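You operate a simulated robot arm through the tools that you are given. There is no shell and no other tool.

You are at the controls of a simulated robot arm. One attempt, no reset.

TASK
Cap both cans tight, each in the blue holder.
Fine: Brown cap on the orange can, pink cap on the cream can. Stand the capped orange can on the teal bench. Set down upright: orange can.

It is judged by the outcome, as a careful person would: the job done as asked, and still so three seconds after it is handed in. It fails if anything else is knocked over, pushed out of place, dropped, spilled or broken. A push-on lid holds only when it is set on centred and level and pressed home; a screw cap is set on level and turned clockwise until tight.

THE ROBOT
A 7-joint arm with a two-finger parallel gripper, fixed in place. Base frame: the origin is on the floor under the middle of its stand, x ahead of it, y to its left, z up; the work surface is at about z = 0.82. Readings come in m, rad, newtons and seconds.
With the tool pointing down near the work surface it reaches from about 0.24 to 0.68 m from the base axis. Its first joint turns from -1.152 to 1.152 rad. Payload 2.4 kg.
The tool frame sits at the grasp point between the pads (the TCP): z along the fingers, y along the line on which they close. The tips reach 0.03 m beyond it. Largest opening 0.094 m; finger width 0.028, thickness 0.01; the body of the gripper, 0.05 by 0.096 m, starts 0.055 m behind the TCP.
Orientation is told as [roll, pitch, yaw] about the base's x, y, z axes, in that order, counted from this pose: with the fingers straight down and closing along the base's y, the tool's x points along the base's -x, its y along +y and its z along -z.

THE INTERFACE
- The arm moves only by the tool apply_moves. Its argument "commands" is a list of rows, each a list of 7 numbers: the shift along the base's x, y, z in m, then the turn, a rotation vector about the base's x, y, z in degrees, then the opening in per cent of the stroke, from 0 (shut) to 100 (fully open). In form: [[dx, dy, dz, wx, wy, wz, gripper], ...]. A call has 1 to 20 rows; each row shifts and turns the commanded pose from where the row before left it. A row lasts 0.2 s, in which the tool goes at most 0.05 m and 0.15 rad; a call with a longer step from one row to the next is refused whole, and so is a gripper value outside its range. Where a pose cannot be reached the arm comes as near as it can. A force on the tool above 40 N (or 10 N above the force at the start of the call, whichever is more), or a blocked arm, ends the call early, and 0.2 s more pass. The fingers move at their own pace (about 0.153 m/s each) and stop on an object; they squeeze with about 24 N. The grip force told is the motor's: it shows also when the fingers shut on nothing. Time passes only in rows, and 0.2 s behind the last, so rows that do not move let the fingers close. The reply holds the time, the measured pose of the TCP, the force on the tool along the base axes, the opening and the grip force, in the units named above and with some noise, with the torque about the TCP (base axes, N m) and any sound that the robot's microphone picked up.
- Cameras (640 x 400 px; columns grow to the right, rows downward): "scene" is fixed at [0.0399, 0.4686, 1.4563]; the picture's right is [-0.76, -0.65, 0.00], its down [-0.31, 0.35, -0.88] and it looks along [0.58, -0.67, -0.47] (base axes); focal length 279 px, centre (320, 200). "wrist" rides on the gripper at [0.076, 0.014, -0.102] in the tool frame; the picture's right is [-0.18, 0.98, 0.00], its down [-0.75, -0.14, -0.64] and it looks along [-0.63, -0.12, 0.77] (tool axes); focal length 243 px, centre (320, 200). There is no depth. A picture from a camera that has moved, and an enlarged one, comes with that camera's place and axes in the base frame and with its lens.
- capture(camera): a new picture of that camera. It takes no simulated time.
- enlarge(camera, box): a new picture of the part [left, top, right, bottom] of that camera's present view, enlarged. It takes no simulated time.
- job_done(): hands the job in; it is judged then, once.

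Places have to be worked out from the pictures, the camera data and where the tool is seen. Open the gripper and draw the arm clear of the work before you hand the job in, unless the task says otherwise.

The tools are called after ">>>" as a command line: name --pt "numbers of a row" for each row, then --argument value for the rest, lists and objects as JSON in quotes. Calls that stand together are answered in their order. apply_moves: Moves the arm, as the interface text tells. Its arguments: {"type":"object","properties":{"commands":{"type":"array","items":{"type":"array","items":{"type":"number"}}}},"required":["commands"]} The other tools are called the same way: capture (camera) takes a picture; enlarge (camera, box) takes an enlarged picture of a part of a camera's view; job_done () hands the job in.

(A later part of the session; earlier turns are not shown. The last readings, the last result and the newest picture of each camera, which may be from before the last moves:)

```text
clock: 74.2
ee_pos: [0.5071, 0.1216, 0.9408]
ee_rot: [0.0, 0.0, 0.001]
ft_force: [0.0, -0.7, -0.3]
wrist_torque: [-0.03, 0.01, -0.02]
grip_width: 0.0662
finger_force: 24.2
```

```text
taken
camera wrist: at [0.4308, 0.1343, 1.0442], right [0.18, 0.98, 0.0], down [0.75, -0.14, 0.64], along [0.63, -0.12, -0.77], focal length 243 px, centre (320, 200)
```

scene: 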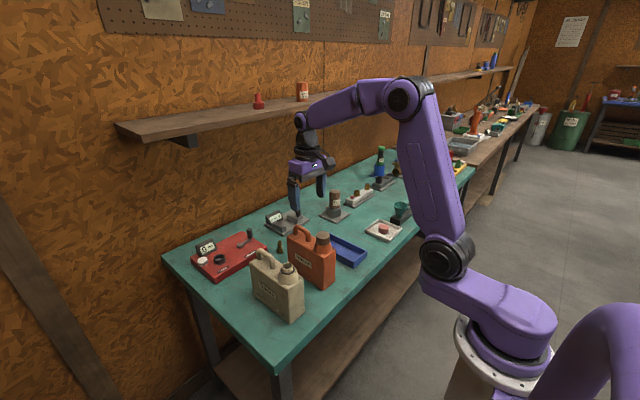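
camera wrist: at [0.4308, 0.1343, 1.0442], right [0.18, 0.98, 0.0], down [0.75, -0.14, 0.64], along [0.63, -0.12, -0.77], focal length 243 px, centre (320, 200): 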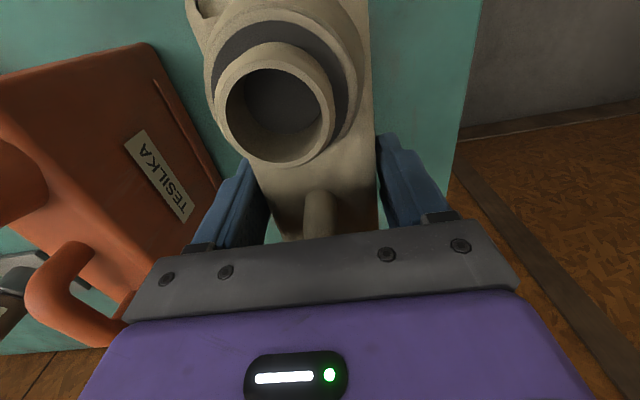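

Solid grip at 66 mm with no twist. I lift gently first to check weight, then up high enough to pass over the orange can.

>>> apply_moves --pt "0 0 0.003 0 0 0 0" --pt "0 0 0.007 0 0 0 0" --pt "0 0 0.01 0 0 0 0" --pt "0 0 0 0 0 0 0"

>>> enlarge --camera "scene" --box '[220, 200, 340, 320]'

```text
clock: 75.2
ee_pos: [0.5071, 0.1214, 0.9608]
ee_rot: [-0.001, 0.0, 0.001]
ft_force: [0.3, 0.6, -2.0]
wrist_torque: [-0.01, -0.05, 0.0]
grip_width: 0.066
finger_force: 24.5
```

```text
3.33 times, centred on (280, 260) of scene
camera zoom: at [0.04, 0.4686, 1.4563], right [-0.76, -0.65, 0.0], down [-0.31, 0.35, -0.88], along [0.58, -0.67, -0.47], focal length 930 px, centre (453, 0)
```

zoom: 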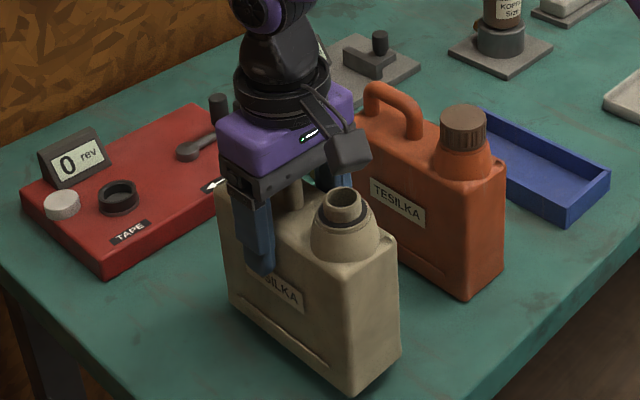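

The cream can is lifted level, about 2–3 N. I raise it another 0.2 m so it clears the orange can's cap (z≈1.0).

>>> apply_moves --pt "0 0 0.02 0 0 0 0" --pt "0 0 0.03 0 0 0 0" --pt "0 0 0.035 0 0 0 0" --pt "0 0 0.035 0 0 0 0" --pt "0 0 0.035 0 0 0 0" --pt "0 0 0.03 0 0 0 0" --pt "0 0 0.02 0 0 0 0" --pt "0 0 0 0 0 0 0"

>>> capture --camera "scene"

```text
clock: 77.0
ee_pos: [0.5055, 0.1212, 1.1673]
ee_rot: [-0.001, 0.0, 0.0]
ft_force: [-0.4, 0.3, -2.9]
wrist_torque: [0.02, -0.02, -0.02]
grip_width: 0.0665
finger_force: 24.2
```

```text
taken
```

scene: 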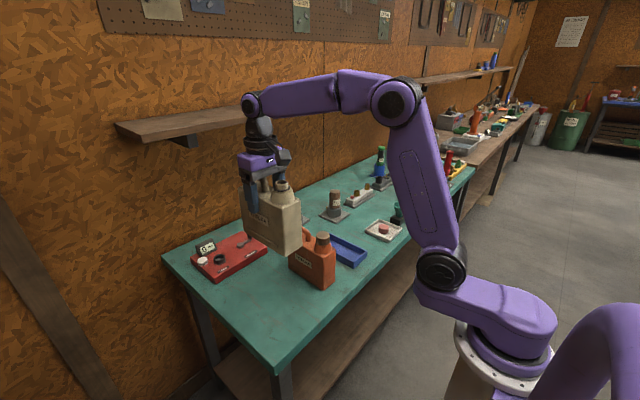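

Can bottom is now at about z=1.045, well above the orange cap. I carry it over to above the holder.

>>> apply_moves --pt "0 -0.015 0 0 0 0 0" --pt "0.001 -0.03 0 0 0 0 0" --pt "0.0015 -0.03 0 0 0 0 0" --pt "0.0015 -0.035 0 0 0 0 0" --pt "0.0015 -0.035 0 0 0 0 0" --pt "0.0015 -0.035 0 0 0 0 0" --pt "0.0015 -0.035 0 0 0 0 0" --pt "0.0015 -0.035 0 0 0 0 0" --pt "0.0015 -0.03 0 0 0 0 0" --pt "0 -0.02 0 0 0 0 0" --pt "0 0 0 0 0 0 0" --pt "0 0 0 0 0 0 0"

>>> capture --camera "wrist"

>>> capture --camera "scene"

```text
clock: 79.6
ee_pos: [0.5173, -0.1797, 1.1655]
ee_rot: [0.0, 0.001, 0.001]
ft_force: [0.4, 0.3, -3.3]
wrist_torque: [0.0, -0.01, -0.01]
grip_width: 0.0665
finger_force: 23.9
```

```text
taken
camera wrist: at [0.4418, -0.1658, 1.269], right [0.18, 0.98, 0.0], down [0.75, -0.14, 0.64], along [0.63, -0.12, -0.77], focal length 243 px, centre (320, 200)
```

wrist: 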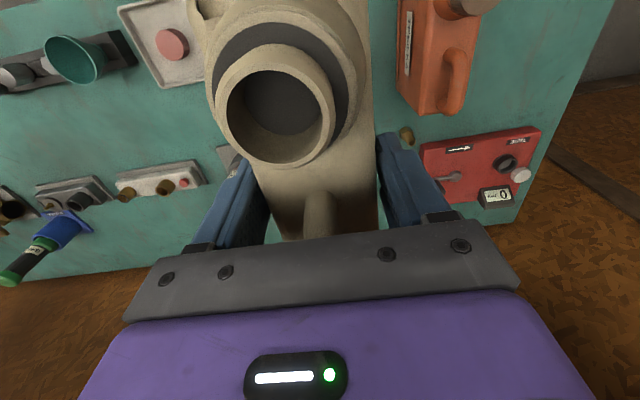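

```text
taken
```

scene: 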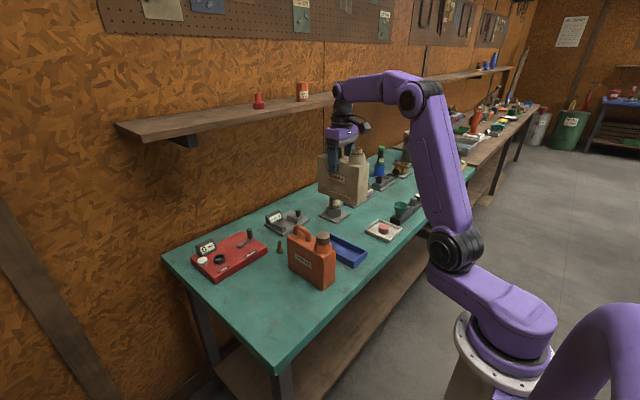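

Over the holder at (0.518, -0.180). I'll lower to just above the holder walls and check alignment.

>>> apply_moves --pt "0.0005 0 -0.03 0 0 0 0" --pt "0 0 -0.035 0 0 0 0" --pt "0 0 -0.035 0 0 0 0" --pt "0 0 -0.035 0 0 0 0" --pt "0 0 -0.03 0 0 0 0" --pt "0 0 -0.018 0 0 0 0" --pt "0 0 0 0 0 0 0" --pt "0 0 0 0 0 0 0"

>>> capture --camera "wrist"

>>> enlarge --camera "scene" --box '[310, 170, 400, 280]'

```text
clock: 81.4
ee_pos: [0.5189, -0.1787, 0.9818]
ee_rot: [0.001, 0.0, 0.001]
ft_force: [0.0, -0.2, -2.9]
wrist_torque: [0.03, -0.03, 0.01]
grip_width: 0.0661
finger_force: 24.1
```

```text
taken
camera wrist: at [0.443, -0.1654, 1.086], right [0.18, 0.98, 0.0], down [0.75, -0.14, 0.64], along [0.63, -0.12, -0.77], focal length 243 px, centre (320, 200)
```

wrist: 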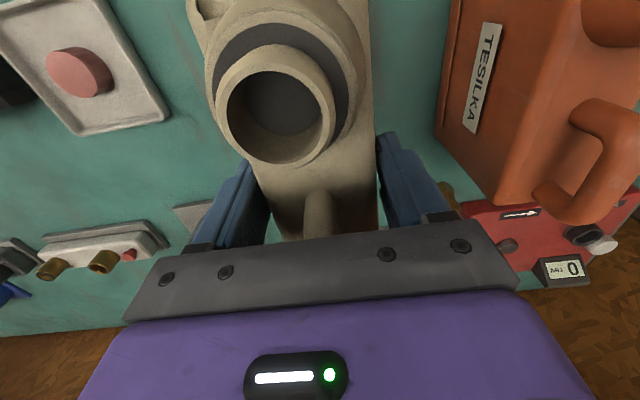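

```text
3.64 times, centred on (355, 225) of scene
camera zoom: at [0.04, 0.4686, 1.4563], right [-0.76, -0.65, 0.0], down [-0.31, 0.35, -0.88], along [0.58, -0.67, -0.47], focal length 1015 px, centre (193, 109)
```

zoom: 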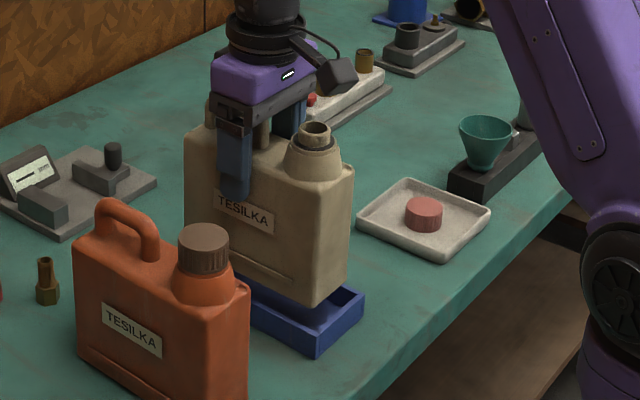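

>>> enlarge --camera "scene" --box '[355, 225, 415, 275]'

>>> enlarge --camera "scene" --box '[350, 235, 415, 275]'

```text
8.00 times, centred on (385, 250) of scene
camera zoom: at [0.04, 0.4686, 1.4563], right [-0.76, -0.65, 0.0], down [-0.31, 0.35, -0.88], along [0.58, -0.67, -0.47], focal length 2233 px, centre (-200, -200)
```

zoom: 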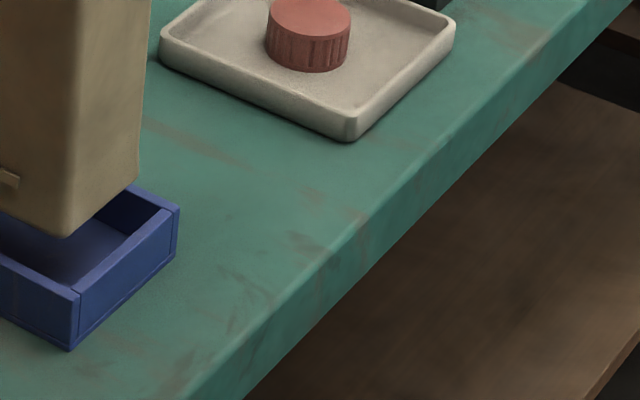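

```text
9.85 times, centred on (382, 255) of scene
camera zoom: at [0.04, 0.4686, 1.4563], right [-0.76, -0.65, 0.0], down [-0.31, 0.35, -0.88], along [0.58, -0.67, -0.47], focal length 2748 px, centre (-295, -342)
```

zoom: 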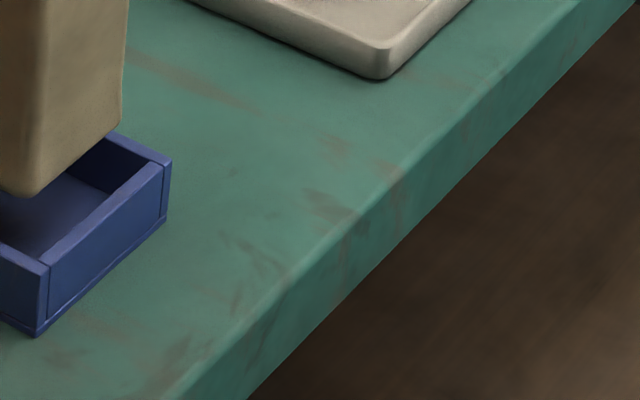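

The can's bottom lines up with the holder opening within about 2 mm. I lower slowly into it, watching side forces.

>>> apply_moves --pt "0 0 -0.006 0 0 0 0" --pt "0 0 -0.005 0 0 0 0" --pt "0 0 -0.003 0 0 0 0" --pt "0 0 -0.002 0 0 0 0" --pt "0 0 0 0 0 0 0"

>>> enlarge --camera "scene" --box '[325, 220, 405, 275]'

```text
clock: 82.6
ee_pos: [0.5184, -0.1793, 0.9667]
ee_rot: [0.001, 0.0, -0.001]
ft_force: [0.1, -0.5, -2.6]
wrist_torque: [0.0, -0.02, -0.04]
grip_width: 0.0664
finger_force: 24.1
```

```text
7.27 times, centred on (365, 248) of scene
camera zoom: at [0.04, 0.4686, 1.4563], right [-0.76, -0.65, 0.0], down [-0.31, 0.35, -0.88], along [0.58, -0.67, -0.47], focal length 2030 px, centre (-7, -146)
```

zoom: 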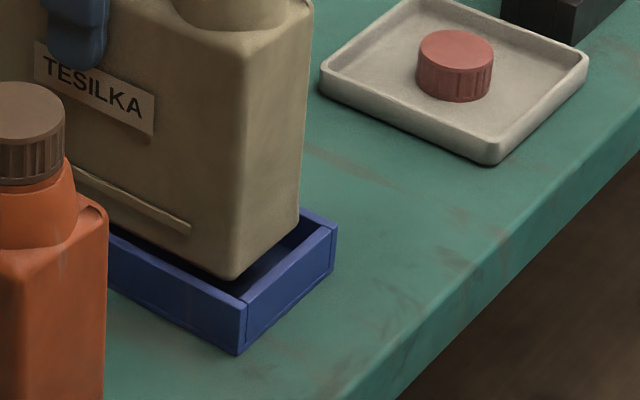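

The bottom has entered the holder with no side force. Continuing down toward the floor.

>>> apply_moves --pt "0 0 -0.005 0 0 0 0" --pt "0 0 -0.005 0 0 0 0" --pt "0 0 -0.003 0 0 0 0" --pt "0 0 -0.002 0 0 0 0" --pt "0 0 0 0 0 0 0"

```text
clock: 83.8
ee_pos: [0.5182, -0.1797, 0.9527]
ee_rot: [-0.002, -0.001, -0.002]
ft_force: [-0.2, -0.8, -2.5]
wrist_torque: [0.01, 0.01, -0.02]
grip_width: 0.0664
finger_force: 24.4
```

Still hanging free (bottom ≈0.831). I feel for the holder floor in small steps.

>>> apply_moves --pt "0 0 -0.002 0 0 0 0" --pt "0 0 -0.0015 0 0 0 0" --pt "0 0 0 0 0 0 0"

```text
clock: 84.6
ee_pos: [0.5183, -0.1785, 0.9484]
ee_rot: [-0.001, 0.002, -0.001]
ft_force: [-0.5, 0.7, -3.9]
wrist_torque: [0.01, -0.04, 0.02]
grip_width: 0.0664
finger_force: 24.0
```

>>> apply_moves --pt "0 0 -0.001 0 0 0 0" --pt "0 0 -0.001 0 0 0 0" --pt "0 0 0 0 0 0 0"

```text
clock: 85.4
ee_pos: [0.5177, -0.1783, 0.9468]
ee_rot: [0.0, 0.001, -0.001]
ft_force: [-0.1, -0.4, -2.1]
wrist_torque: [-0.01, -0.04, 0.01]
grip_width: 0.0664
finger_force: 24.4
```

Bottom about 0.826 and still the full weight on the gripper; one more millimetre at a time.

>>> apply_moves --pt "0 0 -0.001 0 0 0 0" --pt "0 0 0 0 0 0 0"

>>> apply_moves --pt "0 0 -0.001 0 0 0 0" --pt "0 0 0 0 0 0 0"

```text
clock: 86.0
ee_pos: [0.5185, -0.1784, 0.9451]
ee_rot: [-0.001, 0.0, 0.0]
ft_force: [-1.2, 0.6, -2.6]
wrist_torque: [-0.01, -0.01, -0.01]
grip_width: 0.0663
finger_force: 23.6
```

```text
clock: 86.6
ee_pos: [0.5181, -0.1791, 0.9452]
ee_rot: [0.002, 0.0, 0.001]
ft_force: [1.4, 0.1, 2.2]
wrist_torque: [0.12, 0.41, 0.0]
grip_width: 0.0661
finger_force: 24.0
```

The can is on the holder floor. I release and rise straight up.

>>> apply_moves --pt "0 0 0 0 0 0 73" --pt "0 0 0 0 0 0 78" --pt "0 0 0 0 0 0 88" --pt "0 0 0 0 0 0 95" --pt "0 0 0.01 0 0 0 95" --pt "0 0 0.03 0 0 0 95" --pt "0 0 0.045 0 0 0 95" --pt "0 0 0.045 0 0 0 100" --pt "-0.02 0 0.045 0 0 0 100" --pt "-0.035 0 0.035 0 0 0 100" --pt "0 0 0 0 0 0 100"

>>> capture --camera "wrist"

>>> enlarge --camera "wrist" --box '[250, 10, 390, 190]'

>>> enlarge --camera "scene" --box '[270, 190, 420, 290]'

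```text
clock: 89.0
ee_pos: [0.4613, -0.1792, 1.1554]
ee_rot: [-0.001, 0.001, 0.001]
ft_force: [-0.3, -0.6, 0.1]
wrist_torque: [-0.01, 0.0, 0.01]
grip_width: 0.0939
finger_force: 0.0
```

```text
taken
camera wrist: at [0.3863, -0.1653, 1.2592], right [0.18, 0.98, 0.0], down [0.75, -0.14, 0.64], along [0.63, -0.12, -0.77], focal length 243 px, centre (320, 200)
```

wrist: 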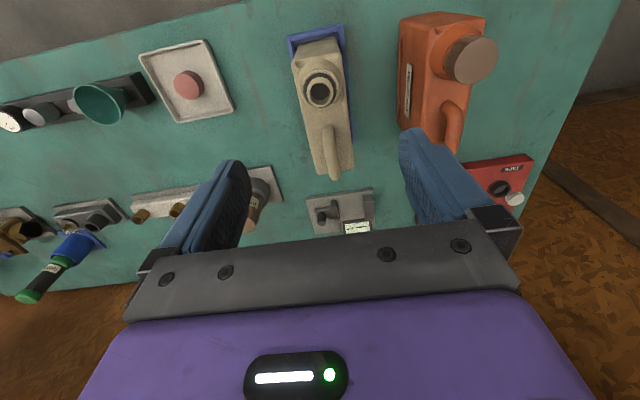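

```text
2.22 times, centred on (320, 100) of wrist
camera zoom: at [0.3863, -0.1653, 1.2592], right [0.18, 0.98, 0.0], down [0.75, -0.14, 0.64], along [0.63, -0.12, -0.77], focal length 539 px, centre (320, 422)
```

zoom: 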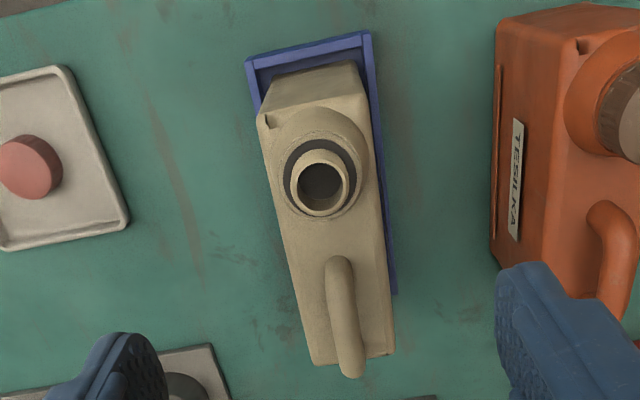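

```text
4.00 times, centred on (345, 240) of scene
camera zoom: at [0.0399, 0.4686, 1.4563], right [-0.76, -0.65, 0.0], down [-0.31, 0.35, -0.88], along [0.58, -0.67, -0.47], focal length 1117 px, centre (220, 40)
```

zoom: 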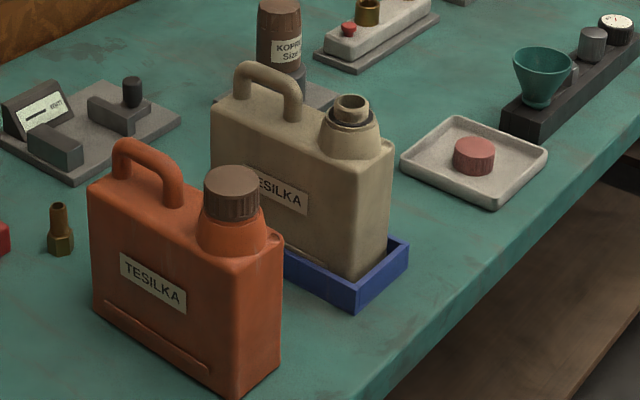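

The cream can stands in the holder, neck at about (0.4616, -0.1793). Next the pink cap: I move above the tray for an accurate look.

>>> apply_moves --pt "0 -0.03 0 0 0 0 100" --pt "0 -0.04 0 0 0 0 100" --pt "0 -0.045 0 0 0 0 100" --pt "0 -0.045 0 0 0 0 100" --pt "-0.005 -0.03 -0.02 0 0 0 100" --pt "-0.005 -0.018 -0.03 0 0 0 100" --pt "0 0 -0.04 0 0 0 100" --pt "0 0 -0.04 0 0 0 100" --pt "0 0 0 0 0 0 100"

>>> capture --camera "wrist"

>>> enlarge --camera "wrist" --box '[230, 40, 410, 180]'

```text
clock: 91.0
ee_pos: [0.4541, -0.3881, 1.0231]
ee_rot: [0.0, -0.002, -0.001]
ft_force: [0.2, 0.1, 0.3]
wrist_torque: [-0.02, 0.01, 0.02]
grip_width: 0.0939
finger_force: 0.1
```

```text
taken
camera wrist: at [0.3781, -0.3736, 1.1274], right [0.18, 0.98, 0.0], down [0.75, -0.14, 0.64], along [0.63, -0.12, -0.77], focal length 243 px, centre (320, 200)
```

wrist: 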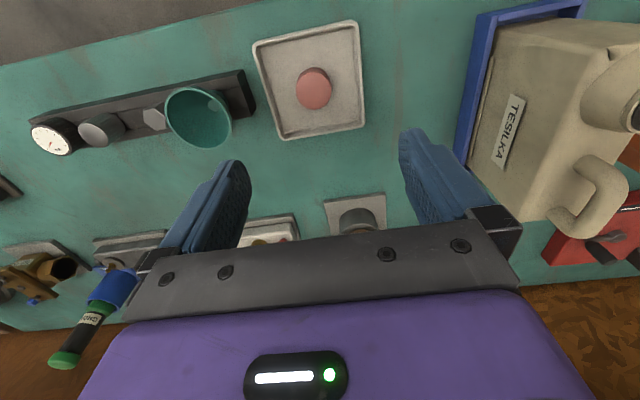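

```text
2.86 times, centred on (320, 110) of wrist
camera zoom: at [0.3781, -0.3736, 1.1274], right [0.18, 0.98, 0.0], down [0.75, -0.14, 0.64], along [0.63, -0.12, -0.77], focal length 693 px, centre (320, 457)
```

zoom: 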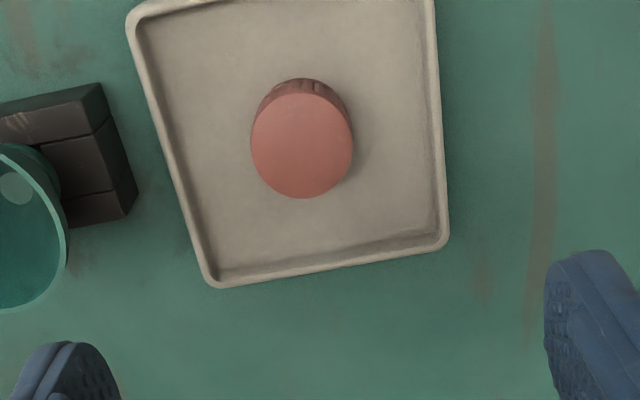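

Pink cap is near (0.456, -0.395), tray inner half-width about 49 mm, so I'll use a 56 mm opening. I move closer for a finer fix.

>>> apply_moves --pt "0.002 -0.0076 -0.03 0 0 0 60" --pt "0 0 -0.03 0 0 0 60" --pt "0 0 -0.025 0 0 0 60" --pt "0 0 0 0 0 0 60"

>>> capture --camera "wrist"

>>> enlarge --camera "wrist" --box '[250, 60, 390, 160]'

```text
clock: 92.0
ee_pos: [0.4553, -0.3944, 0.9399]
ee_rot: [0.001, 0.001, 0.001]
ft_force: [-0.3, 0.8, 0.4]
wrist_torque: [-0.01, 0.0, -0.02]
grip_width: 0.0562
finger_force: 0.0
```

```text
taken
camera wrist: at [0.3797, -0.381, 1.0424], right [0.18, 0.98, 0.0], down [0.75, -0.14, 0.64], along [0.63, -0.12, -0.77], focal length 243 px, centre (320, 200)
```

wrist: 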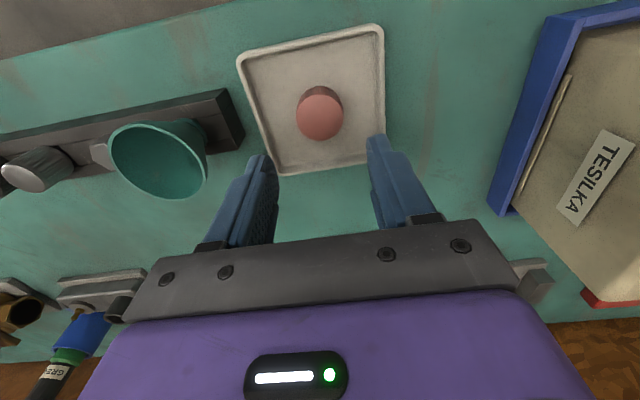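

```text
4.00 times, centred on (320, 110) of wrist
camera zoom: at [0.3797, -0.381, 1.0424], right [0.18, 0.98, 0.0], down [0.75, -0.14, 0.64], along [0.63, -0.12, -0.77], focal length 970 px, centre (320, 560)
```

zoom: 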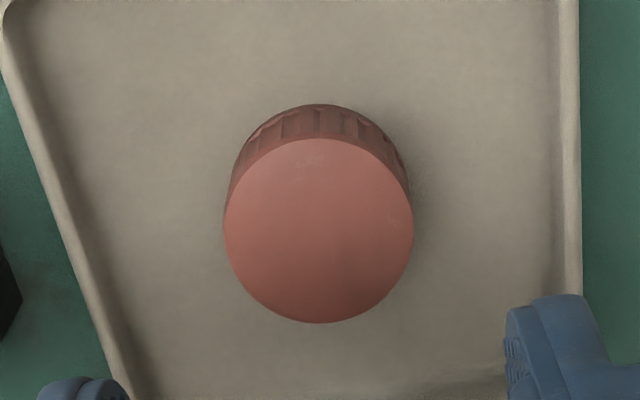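

The cap is centred under the tool within half a millimetre. I descend to TCP z≈0.862 between the tray rims and grip.

>>> apply_moves --pt "0.0004 -0.0002 -0.03 0 0 0 60" --pt "0 0 -0.03 0 0 0 60" --pt "0 0 -0.012 0 0 0 60" --pt "0 0 -0.0064 0 0 0 60" --pt "0 0 0 0 0 0 60"

>>> enlarge --camera "scene" --box '[355, 195, 415, 245]'

>>> capture --camera "wrist"

```text
clock: 93.2
ee_pos: [0.4561, -0.3949, 0.8615]
ee_rot: [0.0, -0.002, 0.0]
ft_force: [0.9, -0.2, -0.4]
wrist_torque: [0.01, 0.01, 0.02]
grip_width: 0.0565
finger_force: 0.0
```

```text
8.00 times, centred on (385, 220) of scene
camera zoom: at [0.0399, 0.4686, 1.4563], right [-0.76, -0.65, 0.0], down [-0.31, 0.35, -0.88], along [0.58, -0.67, -0.47], focal length 2233 px, centre (-200, 40)
```

zoom: 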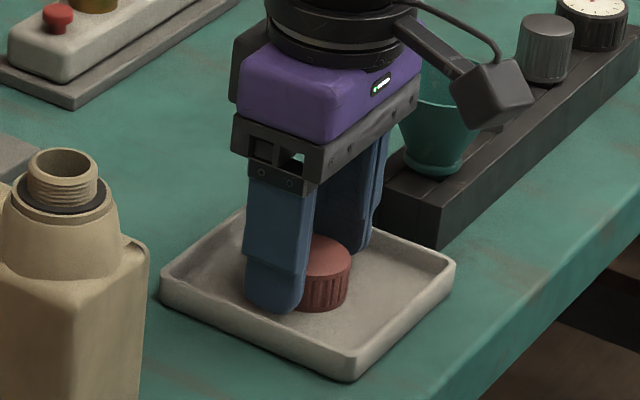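

```text
taken
camera wrist: at [0.3802, -0.3809, 0.9645], right [0.18, 0.98, 0.0], down [0.75, -0.14, 0.64], along [0.63, -0.12, -0.77], focal length 243 px, centre (320, 200)
```

wrist: 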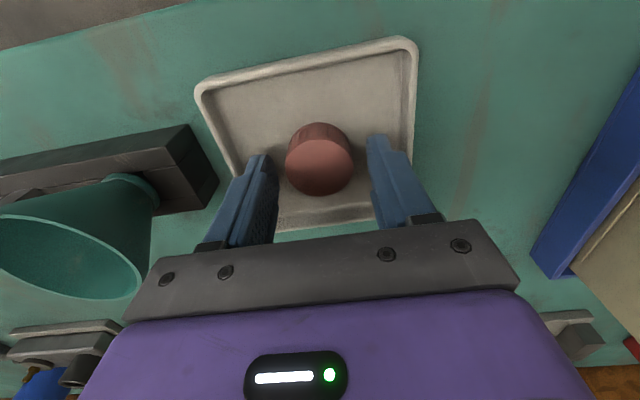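

Fingers straddle the cap inside the tray, clear of rim and funnel. I close on it.

>>> apply_moves --pt "0 0 0 0 0 0 48" --pt "0 0 0 0 0 0 0" --pt "0 0 0 0 0 0 0" --pt "0 0 0 0 0 0 0"

>>> enlarge --camera "wrist" --box '[260, 110, 380, 210]'

```text
clock: 94.2
ee_pos: [0.4555, -0.3941, 0.8609]
ee_rot: [-0.001, 0.0, 0.001]
ft_force: [0.2, 0.4, -0.8]
wrist_torque: [0.0, 0.01, -0.01]
grip_width: 0.0386
finger_force: 23.7
```

```text
4.00 times, centred on (320, 160) of wrist
camera zoom: at [0.3801, -0.3808, 0.9647], right [0.18, 0.98, 0.0], down [0.75, -0.14, 0.64], along [0.63, -0.12, -0.77], focal length 970 px, centre (320, 360)
```

zoom: 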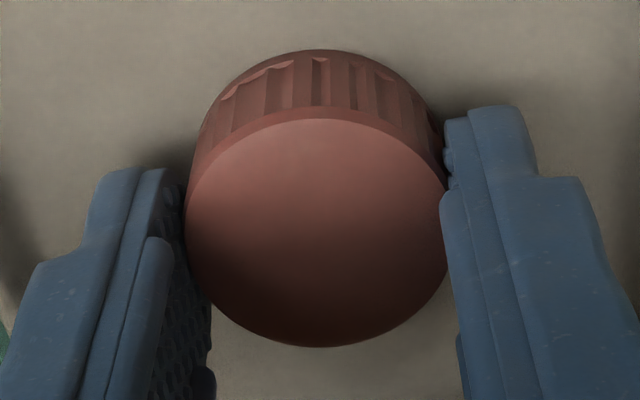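

The pink cap is gripped at 38.6 mm. I lift it clear and carry it over the cream neck while yawing to +150° for the screw stroke.

>>> apply_moves --pt "0 0 0.015 0 0 0 0" --pt "0 0 0.04 0 0 0 0" --pt "0 0 0.045 0 0 0 0" --pt "0 0 0.045 0 0 0 0" --pt "0 0 0.045 0 0 0 0" --pt "0 0 0.038 0 0 0 0" --pt "0.0005 0.02 0 0 0 8.333 0" --pt "0.0005 0.025 0 0 0 8.333 0" --pt "0.0005 0.025 0 0 0 8.333 0" --pt "0.0005 0.025 0 0 0 8.333 0" --pt "0.0005 0.025 0 0 0 8.333 0" --pt "0.0005 0.025 0 0 0 8.333 0" --pt "0.0005 0.025 0 0 0 8.333 0" --pt "0.001 0.025 0 0 0 8.333 0" --pt "0.001 0.0207 0 0 0 8.333 0" --pt "0 0 0 0 0 8.333 0" --pt "0 0 0 0 0 8.333 0" --pt "0 0 0 0 0 8.333 0" --pt "0 0 0 0 0 8.333 0" --pt "0 0 0 0 0 0 0"

>>> capture --camera "scene"

```text
clock: 98.4
ee_pos: [0.462, -0.1806, 1.0891]
ee_rot: [0.0, 0.001, 1.893]
ft_force: [-0.5, 0.4, -0.1]
wrist_torque: [-0.01, -0.02, 0.01]
grip_width: 0.0386
finger_force: 24.0
```

```text
taken
```

scene: 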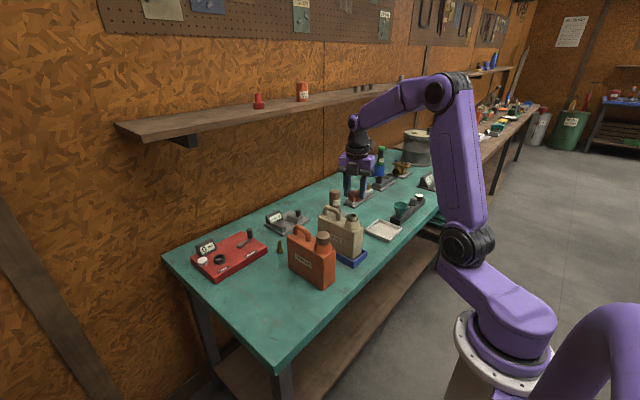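

Now the remaining 42° of yaw, then I check the neck from this side.

>>> apply_moves --pt "0 0 0 0 0 8.3 0" --pt "0 0 0 0 0 8.3 0" --pt "0 0 0 0 0 8.3 0" --pt "0 0 0 0 0 8.3 0" --pt "0 0 0 0 0 8.3 0" --pt "0 0 0 0 0 0 0" --pt "0 0 0 0 0 0 0"

>>> enlarge --camera "wrist" --box '[250, 60, 390, 160]'

>>> enlarge --camera "scene" --box '[330, 180, 370, 230]'

```text
clock: 100.0
ee_pos: [0.4608, -0.1778, 1.0902]
ee_rot: [0.001, 0.001, 2.613]
ft_force: [-0.9, 0.1, -0.5]
wrist_torque: [0.01, 0.01, -0.01]
grip_width: 0.0387
finger_force: 23.8
```

```text
4.00 times, centred on (320, 110) of wrist
camera zoom: at [0.5205, -0.2305, 1.1926], right [-0.65, -0.76, 0.0], down [-0.58, 0.5, 0.64], along [-0.49, 0.42, -0.77], focal length 970 px, centre (320, 560)
```

zoom: 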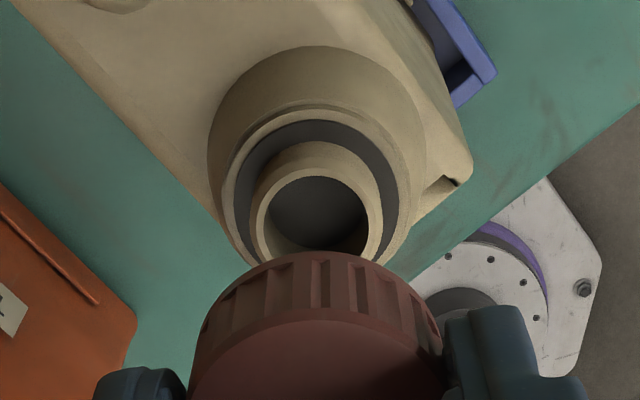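

```text
8.00 times, centred on (350, 205) of scene
camera zoom: at [0.0399, 0.4686, 1.4563], right [-0.76, -0.65, 0.0], down [-0.31, 0.35, -0.88], along [0.58, -0.67, -0.47], focal length 2233 px, centre (80, 160)
```

zoom: 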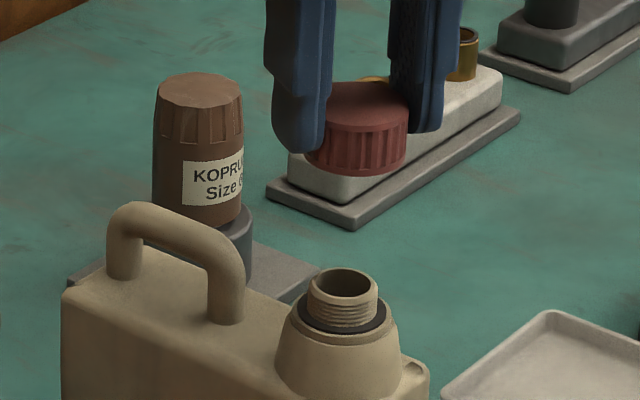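

The neck sits within about 0.7 mm of the tool axis; I correct that and descend to just above, then check the alignment.

>>> apply_moves --pt "0.0004 0.0006 -0.02 0 0 0 0" --pt "0 0 -0.02 0 0 0 0" --pt "0 0 -0.01 0 0 0 0" --pt "0 0 0 0 0 0 0" --pt "0 0 0 0 0 0 0"

>>> enlarge --camera "scene" --box '[330, 200, 370, 230]'

>>> enlarge --camera "wrist" --box '[270, 80, 370, 160]'

```text
clock: 101.2
ee_pos: [0.4624, -0.178, 1.0389]
ee_rot: [0.001, -0.001, 2.614]
ft_force: [0.3, 0.6, 0.4]
wrist_torque: [0.0, -0.02, 0.01]
grip_width: 0.0384
finger_force: 24.3
```

```text
13.33 times, centred on (350, 215) of scene
camera zoom: at [0.0399, 0.4686, 1.4563], right [-0.76, -0.65, 0.0], down [-0.31, 0.35, -0.88], along [0.58, -0.67, -0.47], focal length 3722 px, centre (-80, 0)
```

zoom: 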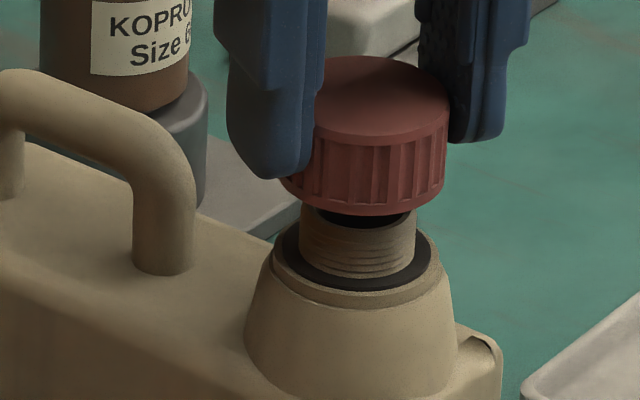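

```text
5.00 times, centred on (320, 120) of wrist
camera zoom: at [0.5211, -0.2298, 1.1426], right [-0.65, -0.76, 0.0], down [-0.58, 0.5, 0.64], along [-0.49, 0.42, -0.77], focal length 1213 px, centre (320, 600)
```

zoom: 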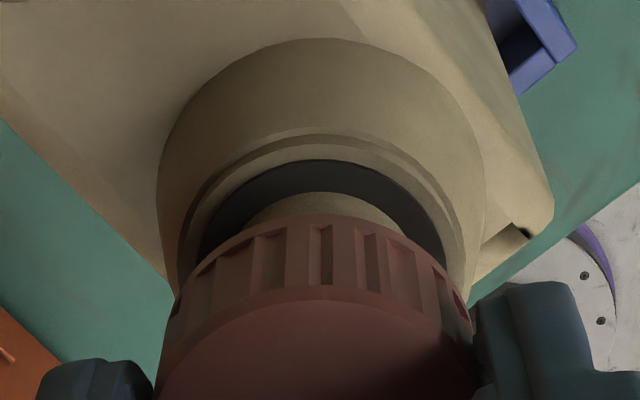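

Alignment matches the earlier successful one within half a millimetre. I lower over the neck in steps, watching force.

>>> apply_moves --pt "0 -0.0002 -0.004 0 0 0 0" --pt "0 0 -0.004 0 0 0 0" --pt "0 0 -0.003 0 0 0 0" --pt "0 0 -0.002 0 0 0 0" --pt "0 0 0 0 0 0 0"

>>> enlarge --camera "scene" --box '[330, 200, 370, 230]'

```text
clock: 102.4
ee_pos: [0.4615, -0.1792, 1.0262]
ee_rot: [-0.001, 0.0, 2.615]
ft_force: [0.5, 0.2, 0.2]
wrist_torque: [0.0, 0.01, 0.02]
grip_width: 0.0385
finger_force: 24.3
```

```text
13.33 times, centred on (350, 215) of scene
camera zoom: at [0.0399, 0.4686, 1.4563], right [-0.76, -0.65, 0.0], down [-0.31, 0.35, -0.88], along [0.58, -0.67, -0.47], focal length 3722 px, centre (-80, 0)
```

zoom: 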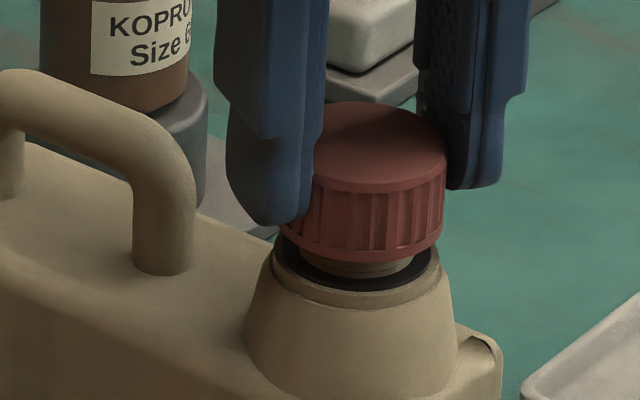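

The cap is over the neck without force. Continuing down in 1 mm steps to contact.

>>> apply_moves --pt "0 0 -0.001 0 0 0 0" --pt "0 0 -0.001 0 0 0 0" --pt "0 0 -0.001 0 0 0 0" --pt "0 0 0 0 0 0 0"

```text
clock: 103.4
ee_pos: [0.462, -0.1794, 1.0239]
ee_rot: [-0.001, 0.002, 2.613]
ft_force: [1.3, 0.4, 2.1]
wrist_torque: [0.0, -0.02, -0.03]
grip_width: 0.0385
finger_force: 24.1
```

Contact is starting (2.1 N). I press slightly more and begin turning clockwise.

>>> apply_moves --pt "0 0 -0.0005 0 0 0 0" --pt "0 0 0 0 0 -4 0" --pt "0 0 0 0 0 -8 0" --pt "0 0 0 0 0 -8 0"

```text
clock: 104.4
ee_pos: [0.4626, -0.1781, 1.022]
ee_rot: [0.0, 0.002, 2.264]
ft_force: [1.5, 0.7, 14.9]
wrist_torque: [0.07, 0.1, 0.01]
grip_width: 0.0386
finger_force: 24.1
```

14.9 N down and turning freely. I continue clockwise with a small feed.

>>> apply_moves --pt "0 0 0 0 0 -8.3 0" --pt "0 0 -5e-05 0 0 -8.3 0" --pt "0 0 -5e-05 0 0 -8.3 0" --pt "0 0 -5e-05 0 0 -8.3 0" --pt "0 0 -5e-05 0 0 -8.3 0" --pt "0 0 -6e-05 0 0 -8.3 0" --pt "0 0 -6e-05 0 0 -8.3 0" --pt "0 0 -7e-05 0 0 -8.3 0" --pt "0 0 -7e-05 0 0 -8.3 0" --pt "0 0 -7e-05 0 0 -8.3 0"

>>> enlarge --camera "scene" --box '[330, 200, 370, 230]'

```text
clock: 106.6
ee_pos: [0.4619, -0.1793, 1.0213]
ee_rot: [-0.001, 0.0, 0.814]
ft_force: [4.7, 0.6, 15.9]
wrist_torque: [0.01, -0.15, 0.0]
grip_width: 0.0385
finger_force: 24.7
```

```text
13.33 times, centred on (350, 215) of scene
camera zoom: at [0.0398, 0.4687, 1.4563], right [-0.76, -0.65, 0.0], down [-0.31, 0.35, -0.88], along [0.58, -0.67, -0.47], focal length 3722 px, centre (-80, 0)
```

zoom: 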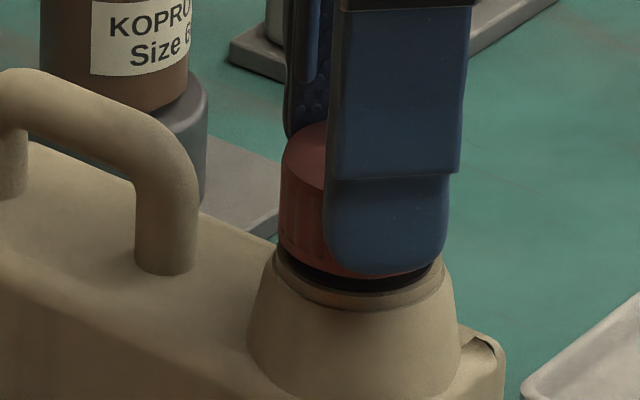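

Force steady at about 16 N, cap level and advancing. I continue clockwise with a matching feed.

>>> apply_moves --pt "0 0 -5e-05 0 0 -8.4 0" --pt "0 0 -5e-05 0 0 -8.4 0" --pt "0 0 -5e-05 0 0 -8.4 0" --pt "0 0 -5e-05 0 0 -8.4 0" --pt "0 0 -5e-05 0 0 -8.4 0" --pt "0 0 -5e-05 0 0 -8.4 0" --pt "0 0 -5e-05 0 0 -8.4 0" --pt "0 0 -5e-05 0 0 -8.4 0" --pt "0 0 -5e-05 0 0 -8.4 0" --pt "0 0 -5e-05 0 0 -8.4 0" --pt "0 0 -5e-05 0 0 -8.4 0"

```text
clock: 109.0
ee_pos: [0.4611, -0.1793, 1.0208]
ee_rot: [0.0, 0.002, -0.799]
ft_force: [-3.3, -3.7, 10.6]
wrist_torque: [-0.21, 0.0, 0.0]
grip_width: 0.0385
finger_force: 24.0
```

Still advancing smoothly (10.6 N). Continuing to about -147°.

>>> apply_moves --pt "0 0 -7e-05 0 0 -8.4 0" --pt "0 0 -7e-05 0 0 -8.4 0" --pt "0 0 -7e-05 0 0 -8.4 0" --pt "0 0 -7e-05 0 0 -8.4 0" --pt "0 0 -7e-05 0 0 -8.4 0" --pt "0 0 -7e-05 0 0 -8.4 0" --pt "0 0 -7e-05 0 0 -8.4 0" --pt "0 0 -7e-05 0 0 -8.4 0" --pt "0 0 -7e-05 0 0 -8.4 0" --pt "0 0 -7e-05 0 0 -8.4 0" --pt "0 0 -7e-05 0 0 -8.4 0" --pt "0 0 0 0 0 -8 0"

>>> enlarge --camera "scene" --box '[330, 200, 370, 230]'

```text
clock: 111.6
ee_pos: [0.4618, -0.1793, 1.0198]
ee_rot: [0.0, 0.0, -2.551]
ft_force: [0.1, 0.3, -1.7]
wrist_torque: [0.06, -0.1, 0.01]
grip_width: 0.0386
finger_force: 23.8
```

```text
13.33 times, centred on (350, 215) of scene
camera zoom: at [0.0399, 0.4686, 1.4563], right [-0.76, -0.65, 0.0], down [-0.31, 0.35, -0.88], along [0.58, -0.67, -0.47], focal length 3722 px, centre (-80, 0)
```

zoom: 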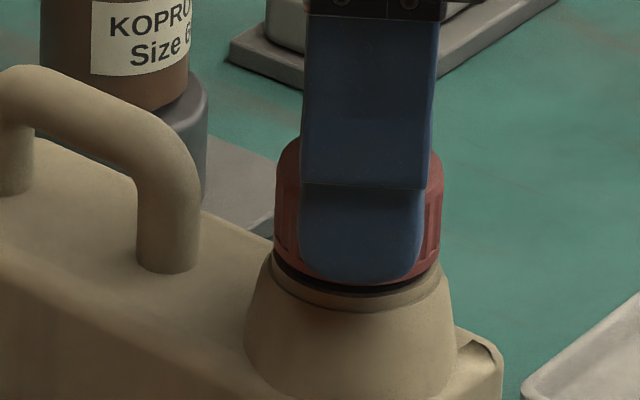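

The thread now pulls the cap down by itself (-1.7 N). Wrist near its limit: I open, rise and rewind for another stroke.

>>> apply_moves --pt "0 0 0 0 0 0 52" --pt "0 0 0 0 0 0 52" --pt "0 0 0.01 0 0 0 52" --pt "0 0 0.02 0 0 0 52" --pt "0 0 0 0 0 8.5 52" --pt "0 0 0 0 0 8.5 52" --pt "0 0 0 0 0 8.5 52" --pt "0 0 0 0 0 8.5 52" --pt "0 0 0 0 0 8.5 52" --pt "0 0 0 0 0 8.5 52" --pt "0 0 0 0 0 8.5 52" --pt "0 0 0 0 0 8.5 52" --pt "0 0 0 0 0 8.5 52" --pt "0 0 0 0 0 8.5 52" --pt "0 0 0 0 0 8.5 52" --pt "0 0 0 0 0 8.5 52" --pt "0 0 0 0 0 8.5 52" --pt "0 0 0 0 0 8.5 52" --pt "0 0 0 0 0 8.5 52" --pt "0 0 0 0 0 8.5 52"

>>> apply_moves --pt "0 0 0 0 0 8.5 52" --pt "0 0 0 0 0 8.5 52" --pt "0 0 0 0 0 8.5 52" --pt "0 0 0 0 0 8.5 52" --pt "0 0 0 0 0 8.5 52" --pt "0 0 0 0 0 8.5 52" --pt "0 0 0 0 0 8.5 52" --pt "0 0 0 0 0 8.5 52" --pt "0 0 0 0 0 8.5 52" --pt "0 0 0 0 0 8.5 52" --pt "0 0 0 0 0 8.5 52" --pt "0 0 0 0 0 8.5 52" --pt "0 0 0 0 0 8.5 52" --pt "0 0 0 0 0 8.5 52" --pt "0 0 0 0 0 8.5 52" --pt "0 0 0 0 0 8.5 52" --pt "0 0 0 0 0 8.5 52" --pt "0 0 0 0 0 8.5 52" --pt "0 0 0 0 0 0 52"

>>> enlarge --camera "wrist" --box '[250, 80, 390, 180]'

>>> enlarge --camera "scene" --box '[330, 200, 370, 230]'

```text
clock: 115.8
ee_pos: [0.4612, -0.1785, 1.0494]
ee_rot: [-0.001, 0.001, -0.172]
ft_force: [-0.5, 0.9, -0.1]
wrist_torque: [-0.02, 0.0, -0.02]
grip_width: 0.0491
finger_force: 0.0
```

```text
clock: 119.8
ee_pos: [0.4624, -0.179, 1.0496]
ee_rot: [0.0, 0.0, 2.497]
ft_force: [-0.3, -0.3, 0.4]
wrist_torque: [-0.02, -0.01, 0.01]
grip_width: 0.049
finger_force: 0.1
```

```text
4.00 times, centred on (320, 130) of wrist
camera zoom: at [0.5147, -0.2367, 1.1531], right [-0.74, -0.68, 0.0], down [-0.52, 0.57, 0.64], along [-0.43, 0.47, -0.77], focal length 970 px, centre (320, 480)
```

zoom: 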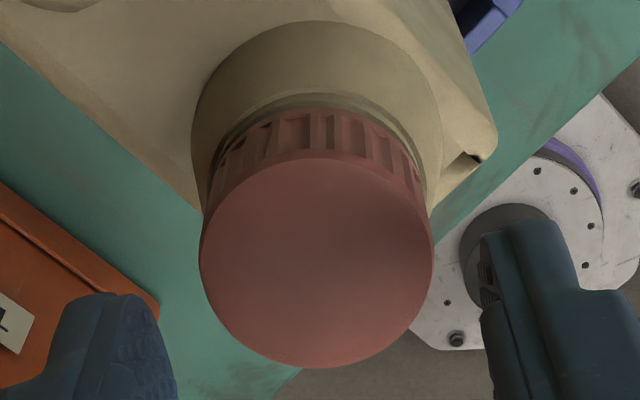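

```text
13.33 times, centred on (350, 215) of scene
camera zoom: at [0.0399, 0.4686, 1.4563], right [-0.76, -0.65, 0.0], down [-0.31, 0.35, -0.88], along [0.58, -0.67, -0.47], focal length 3722 px, centre (-80, 0)
```

zoom: 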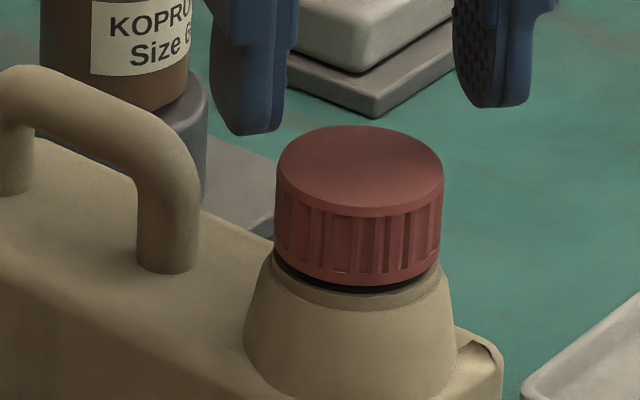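

The cap is level with about 1.5 mm left to the gasket. I descend, regrip and continue clockwise.

>>> apply_moves --pt "0 0 -0.02 0 0 0 52" --pt "0 0 -0.0105 0 0 0 52" --pt "0 0 0 0 0 0 0" --pt "0 0 0 0 0 0 0" --pt "0 0 0 0 0 -8.3 0" --pt "0 0 -7e-05 0 0 -8.3 0" --pt "0 0 -7e-05 0 0 -8.3 0" --pt "0 0 -7e-05 0 0 -8.3 0" --pt "0 0 -7e-05 0 0 -8.3 0" --pt "0 0 -7e-05 0 0 -8.3 0" --pt "0 0 -7e-05 0 0 -8.3 0"

```text
clock: 122.2
ee_pos: [0.462, -0.1787, 1.0194]
ee_rot: [-0.001, 0.001, 1.477]
ft_force: [2.4, 1.8, 9.6]
wrist_torque: [-0.03, -0.01, 0.04]
grip_width: 0.0383
finger_force: 24.1
```

Good grip, low torque. Continuing clockwise.

>>> apply_moves --pt "0 0 -7e-05 0 0 -8.3 0" --pt "0 0 -7e-05 0 0 -8.3 0" --pt "0 0 -7e-05 0 0 -8.3 0" --pt "0 0 -7e-05 0 0 -8.3 0" --pt "0 0 -7e-05 0 0 -8.3 0" --pt "0 0 -7e-05 0 0 -8.3 0" --pt "0 0 -7e-05 0 0 -8.3 0" --pt "0 0 -7e-05 0 0 -8.3 0" --pt "0 0 -7e-05 0 0 -8.3 0" --pt "0 0 -7e-05 0 0 -8.3 0"

```text
clock: 124.4
ee_pos: [0.4614, -0.1794, 1.0177]
ee_rot: [-0.001, 0.0, 0.03]
ft_force: [2.7, -1.1, 10.0]
wrist_torque: [-0.04, 0.0, 0.05]
grip_width: 0.0384
finger_force: 23.9
```

>>> apply_moves --pt "0 0 -6e-05 0 0 -8.3 0" --pt "0 0 -6e-05 0 0 -8.3 0" --pt "0 0 -6e-05 0 0 -8.3 0" --pt "0 0 -6e-05 0 0 -8.3 0" --pt "0 0 -6e-05 0 0 -8.3 0" --pt "0 0 -6e-05 0 0 -8.3 0"

>>> enlarge --camera "scene" --box '[330, 200, 370, 230]'

```text
clock: 125.8
ee_pos: [0.4615, -0.1788, 1.0161]
ee_rot: [0.0, 0.0, -0.839]
ft_force: [-0.2, -0.7, 7.6]
wrist_torque: [-0.02, -0.01, 0.17]
grip_width: 0.0384
finger_force: 24.0
```

```text
13.33 times, centred on (350, 215) of scene
camera zoom: at [0.0398, 0.4686, 1.4563], right [-0.76, -0.65, 0.0], down [-0.31, 0.35, -0.88], along [0.58, -0.67, -0.47], focal length 3722 px, centre (-80, 0)
```

zoom: 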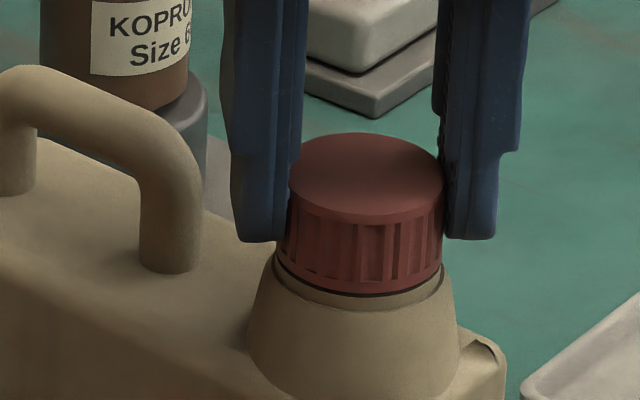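

The gasket gap is closed and torque is at 0.17 N m. I keep turning in short steps to tighten.

>>> apply_moves --pt "0 0 -5e-05 0 0 -8.3 0" --pt "0 0 -5e-05 0 0 -8.3 0" --pt "0 0 -5e-05 0 0 -8.3 0" --pt "0 0 -5e-05 0 0 -8.3 0"

>>> enlarge --camera "wrist" --box '[284, 110, 356, 155]'

>>> apply_moves --pt "0 0 -5e-05 0 0 -6 0" --pt "0 0 -5e-05 0 0 -6 0"

>>> enlarge --camera "wrist" --box '[284, 110, 356, 155]'

```text
clock: 126.8
ee_pos: [0.4614, -0.1787, 1.016]
ee_rot: [0.001, -0.001, -1.416]
ft_force: [0.1, 0.9, 3.3]
wrist_torque: [0.03, 0.02, 0.27]
grip_width: 0.0381
finger_force: 23.9
```

```text
8.89 times, centred on (320, 132) of wrist
camera zoom: at [0.4648, -0.1017, 1.1197], right [1.0, -0.03, 0.0], down [-0.02, -0.77, 0.64], along [-0.02, -0.64, -0.77], focal length 2157 px, centre (320, 800)
```

zoom: 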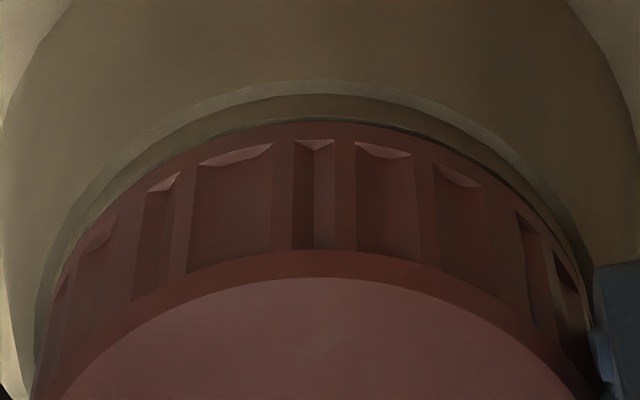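

```text
clock: 127.4
ee_pos: [0.4631, -0.179, 1.0152]
ee_rot: [-0.002, 0.001, -1.627]
ft_force: [0.7, 0.7, 2.9]
wrist_torque: [0.07, -0.03, 0.42]
grip_width: 0.0383
finger_force: 24.1
```

```text
8.89 times, centred on (320, 132) of wrist
camera zoom: at [0.4807, -0.1042, 1.1196], right [0.97, -0.24, 0.0], down [-0.18, -0.74, 0.64], along [-0.15, -0.62, -0.77], focal length 2157 px, centre (320, 800)
```

zoom: 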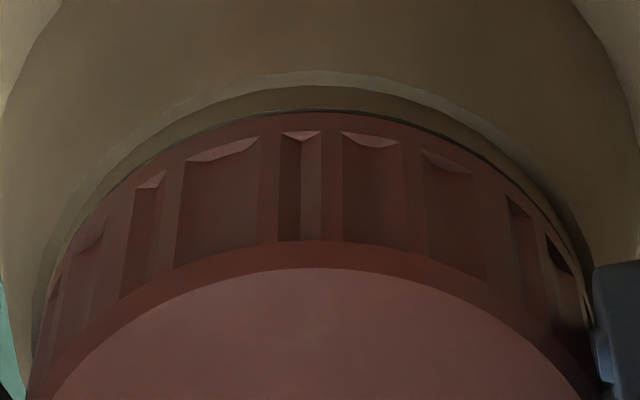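

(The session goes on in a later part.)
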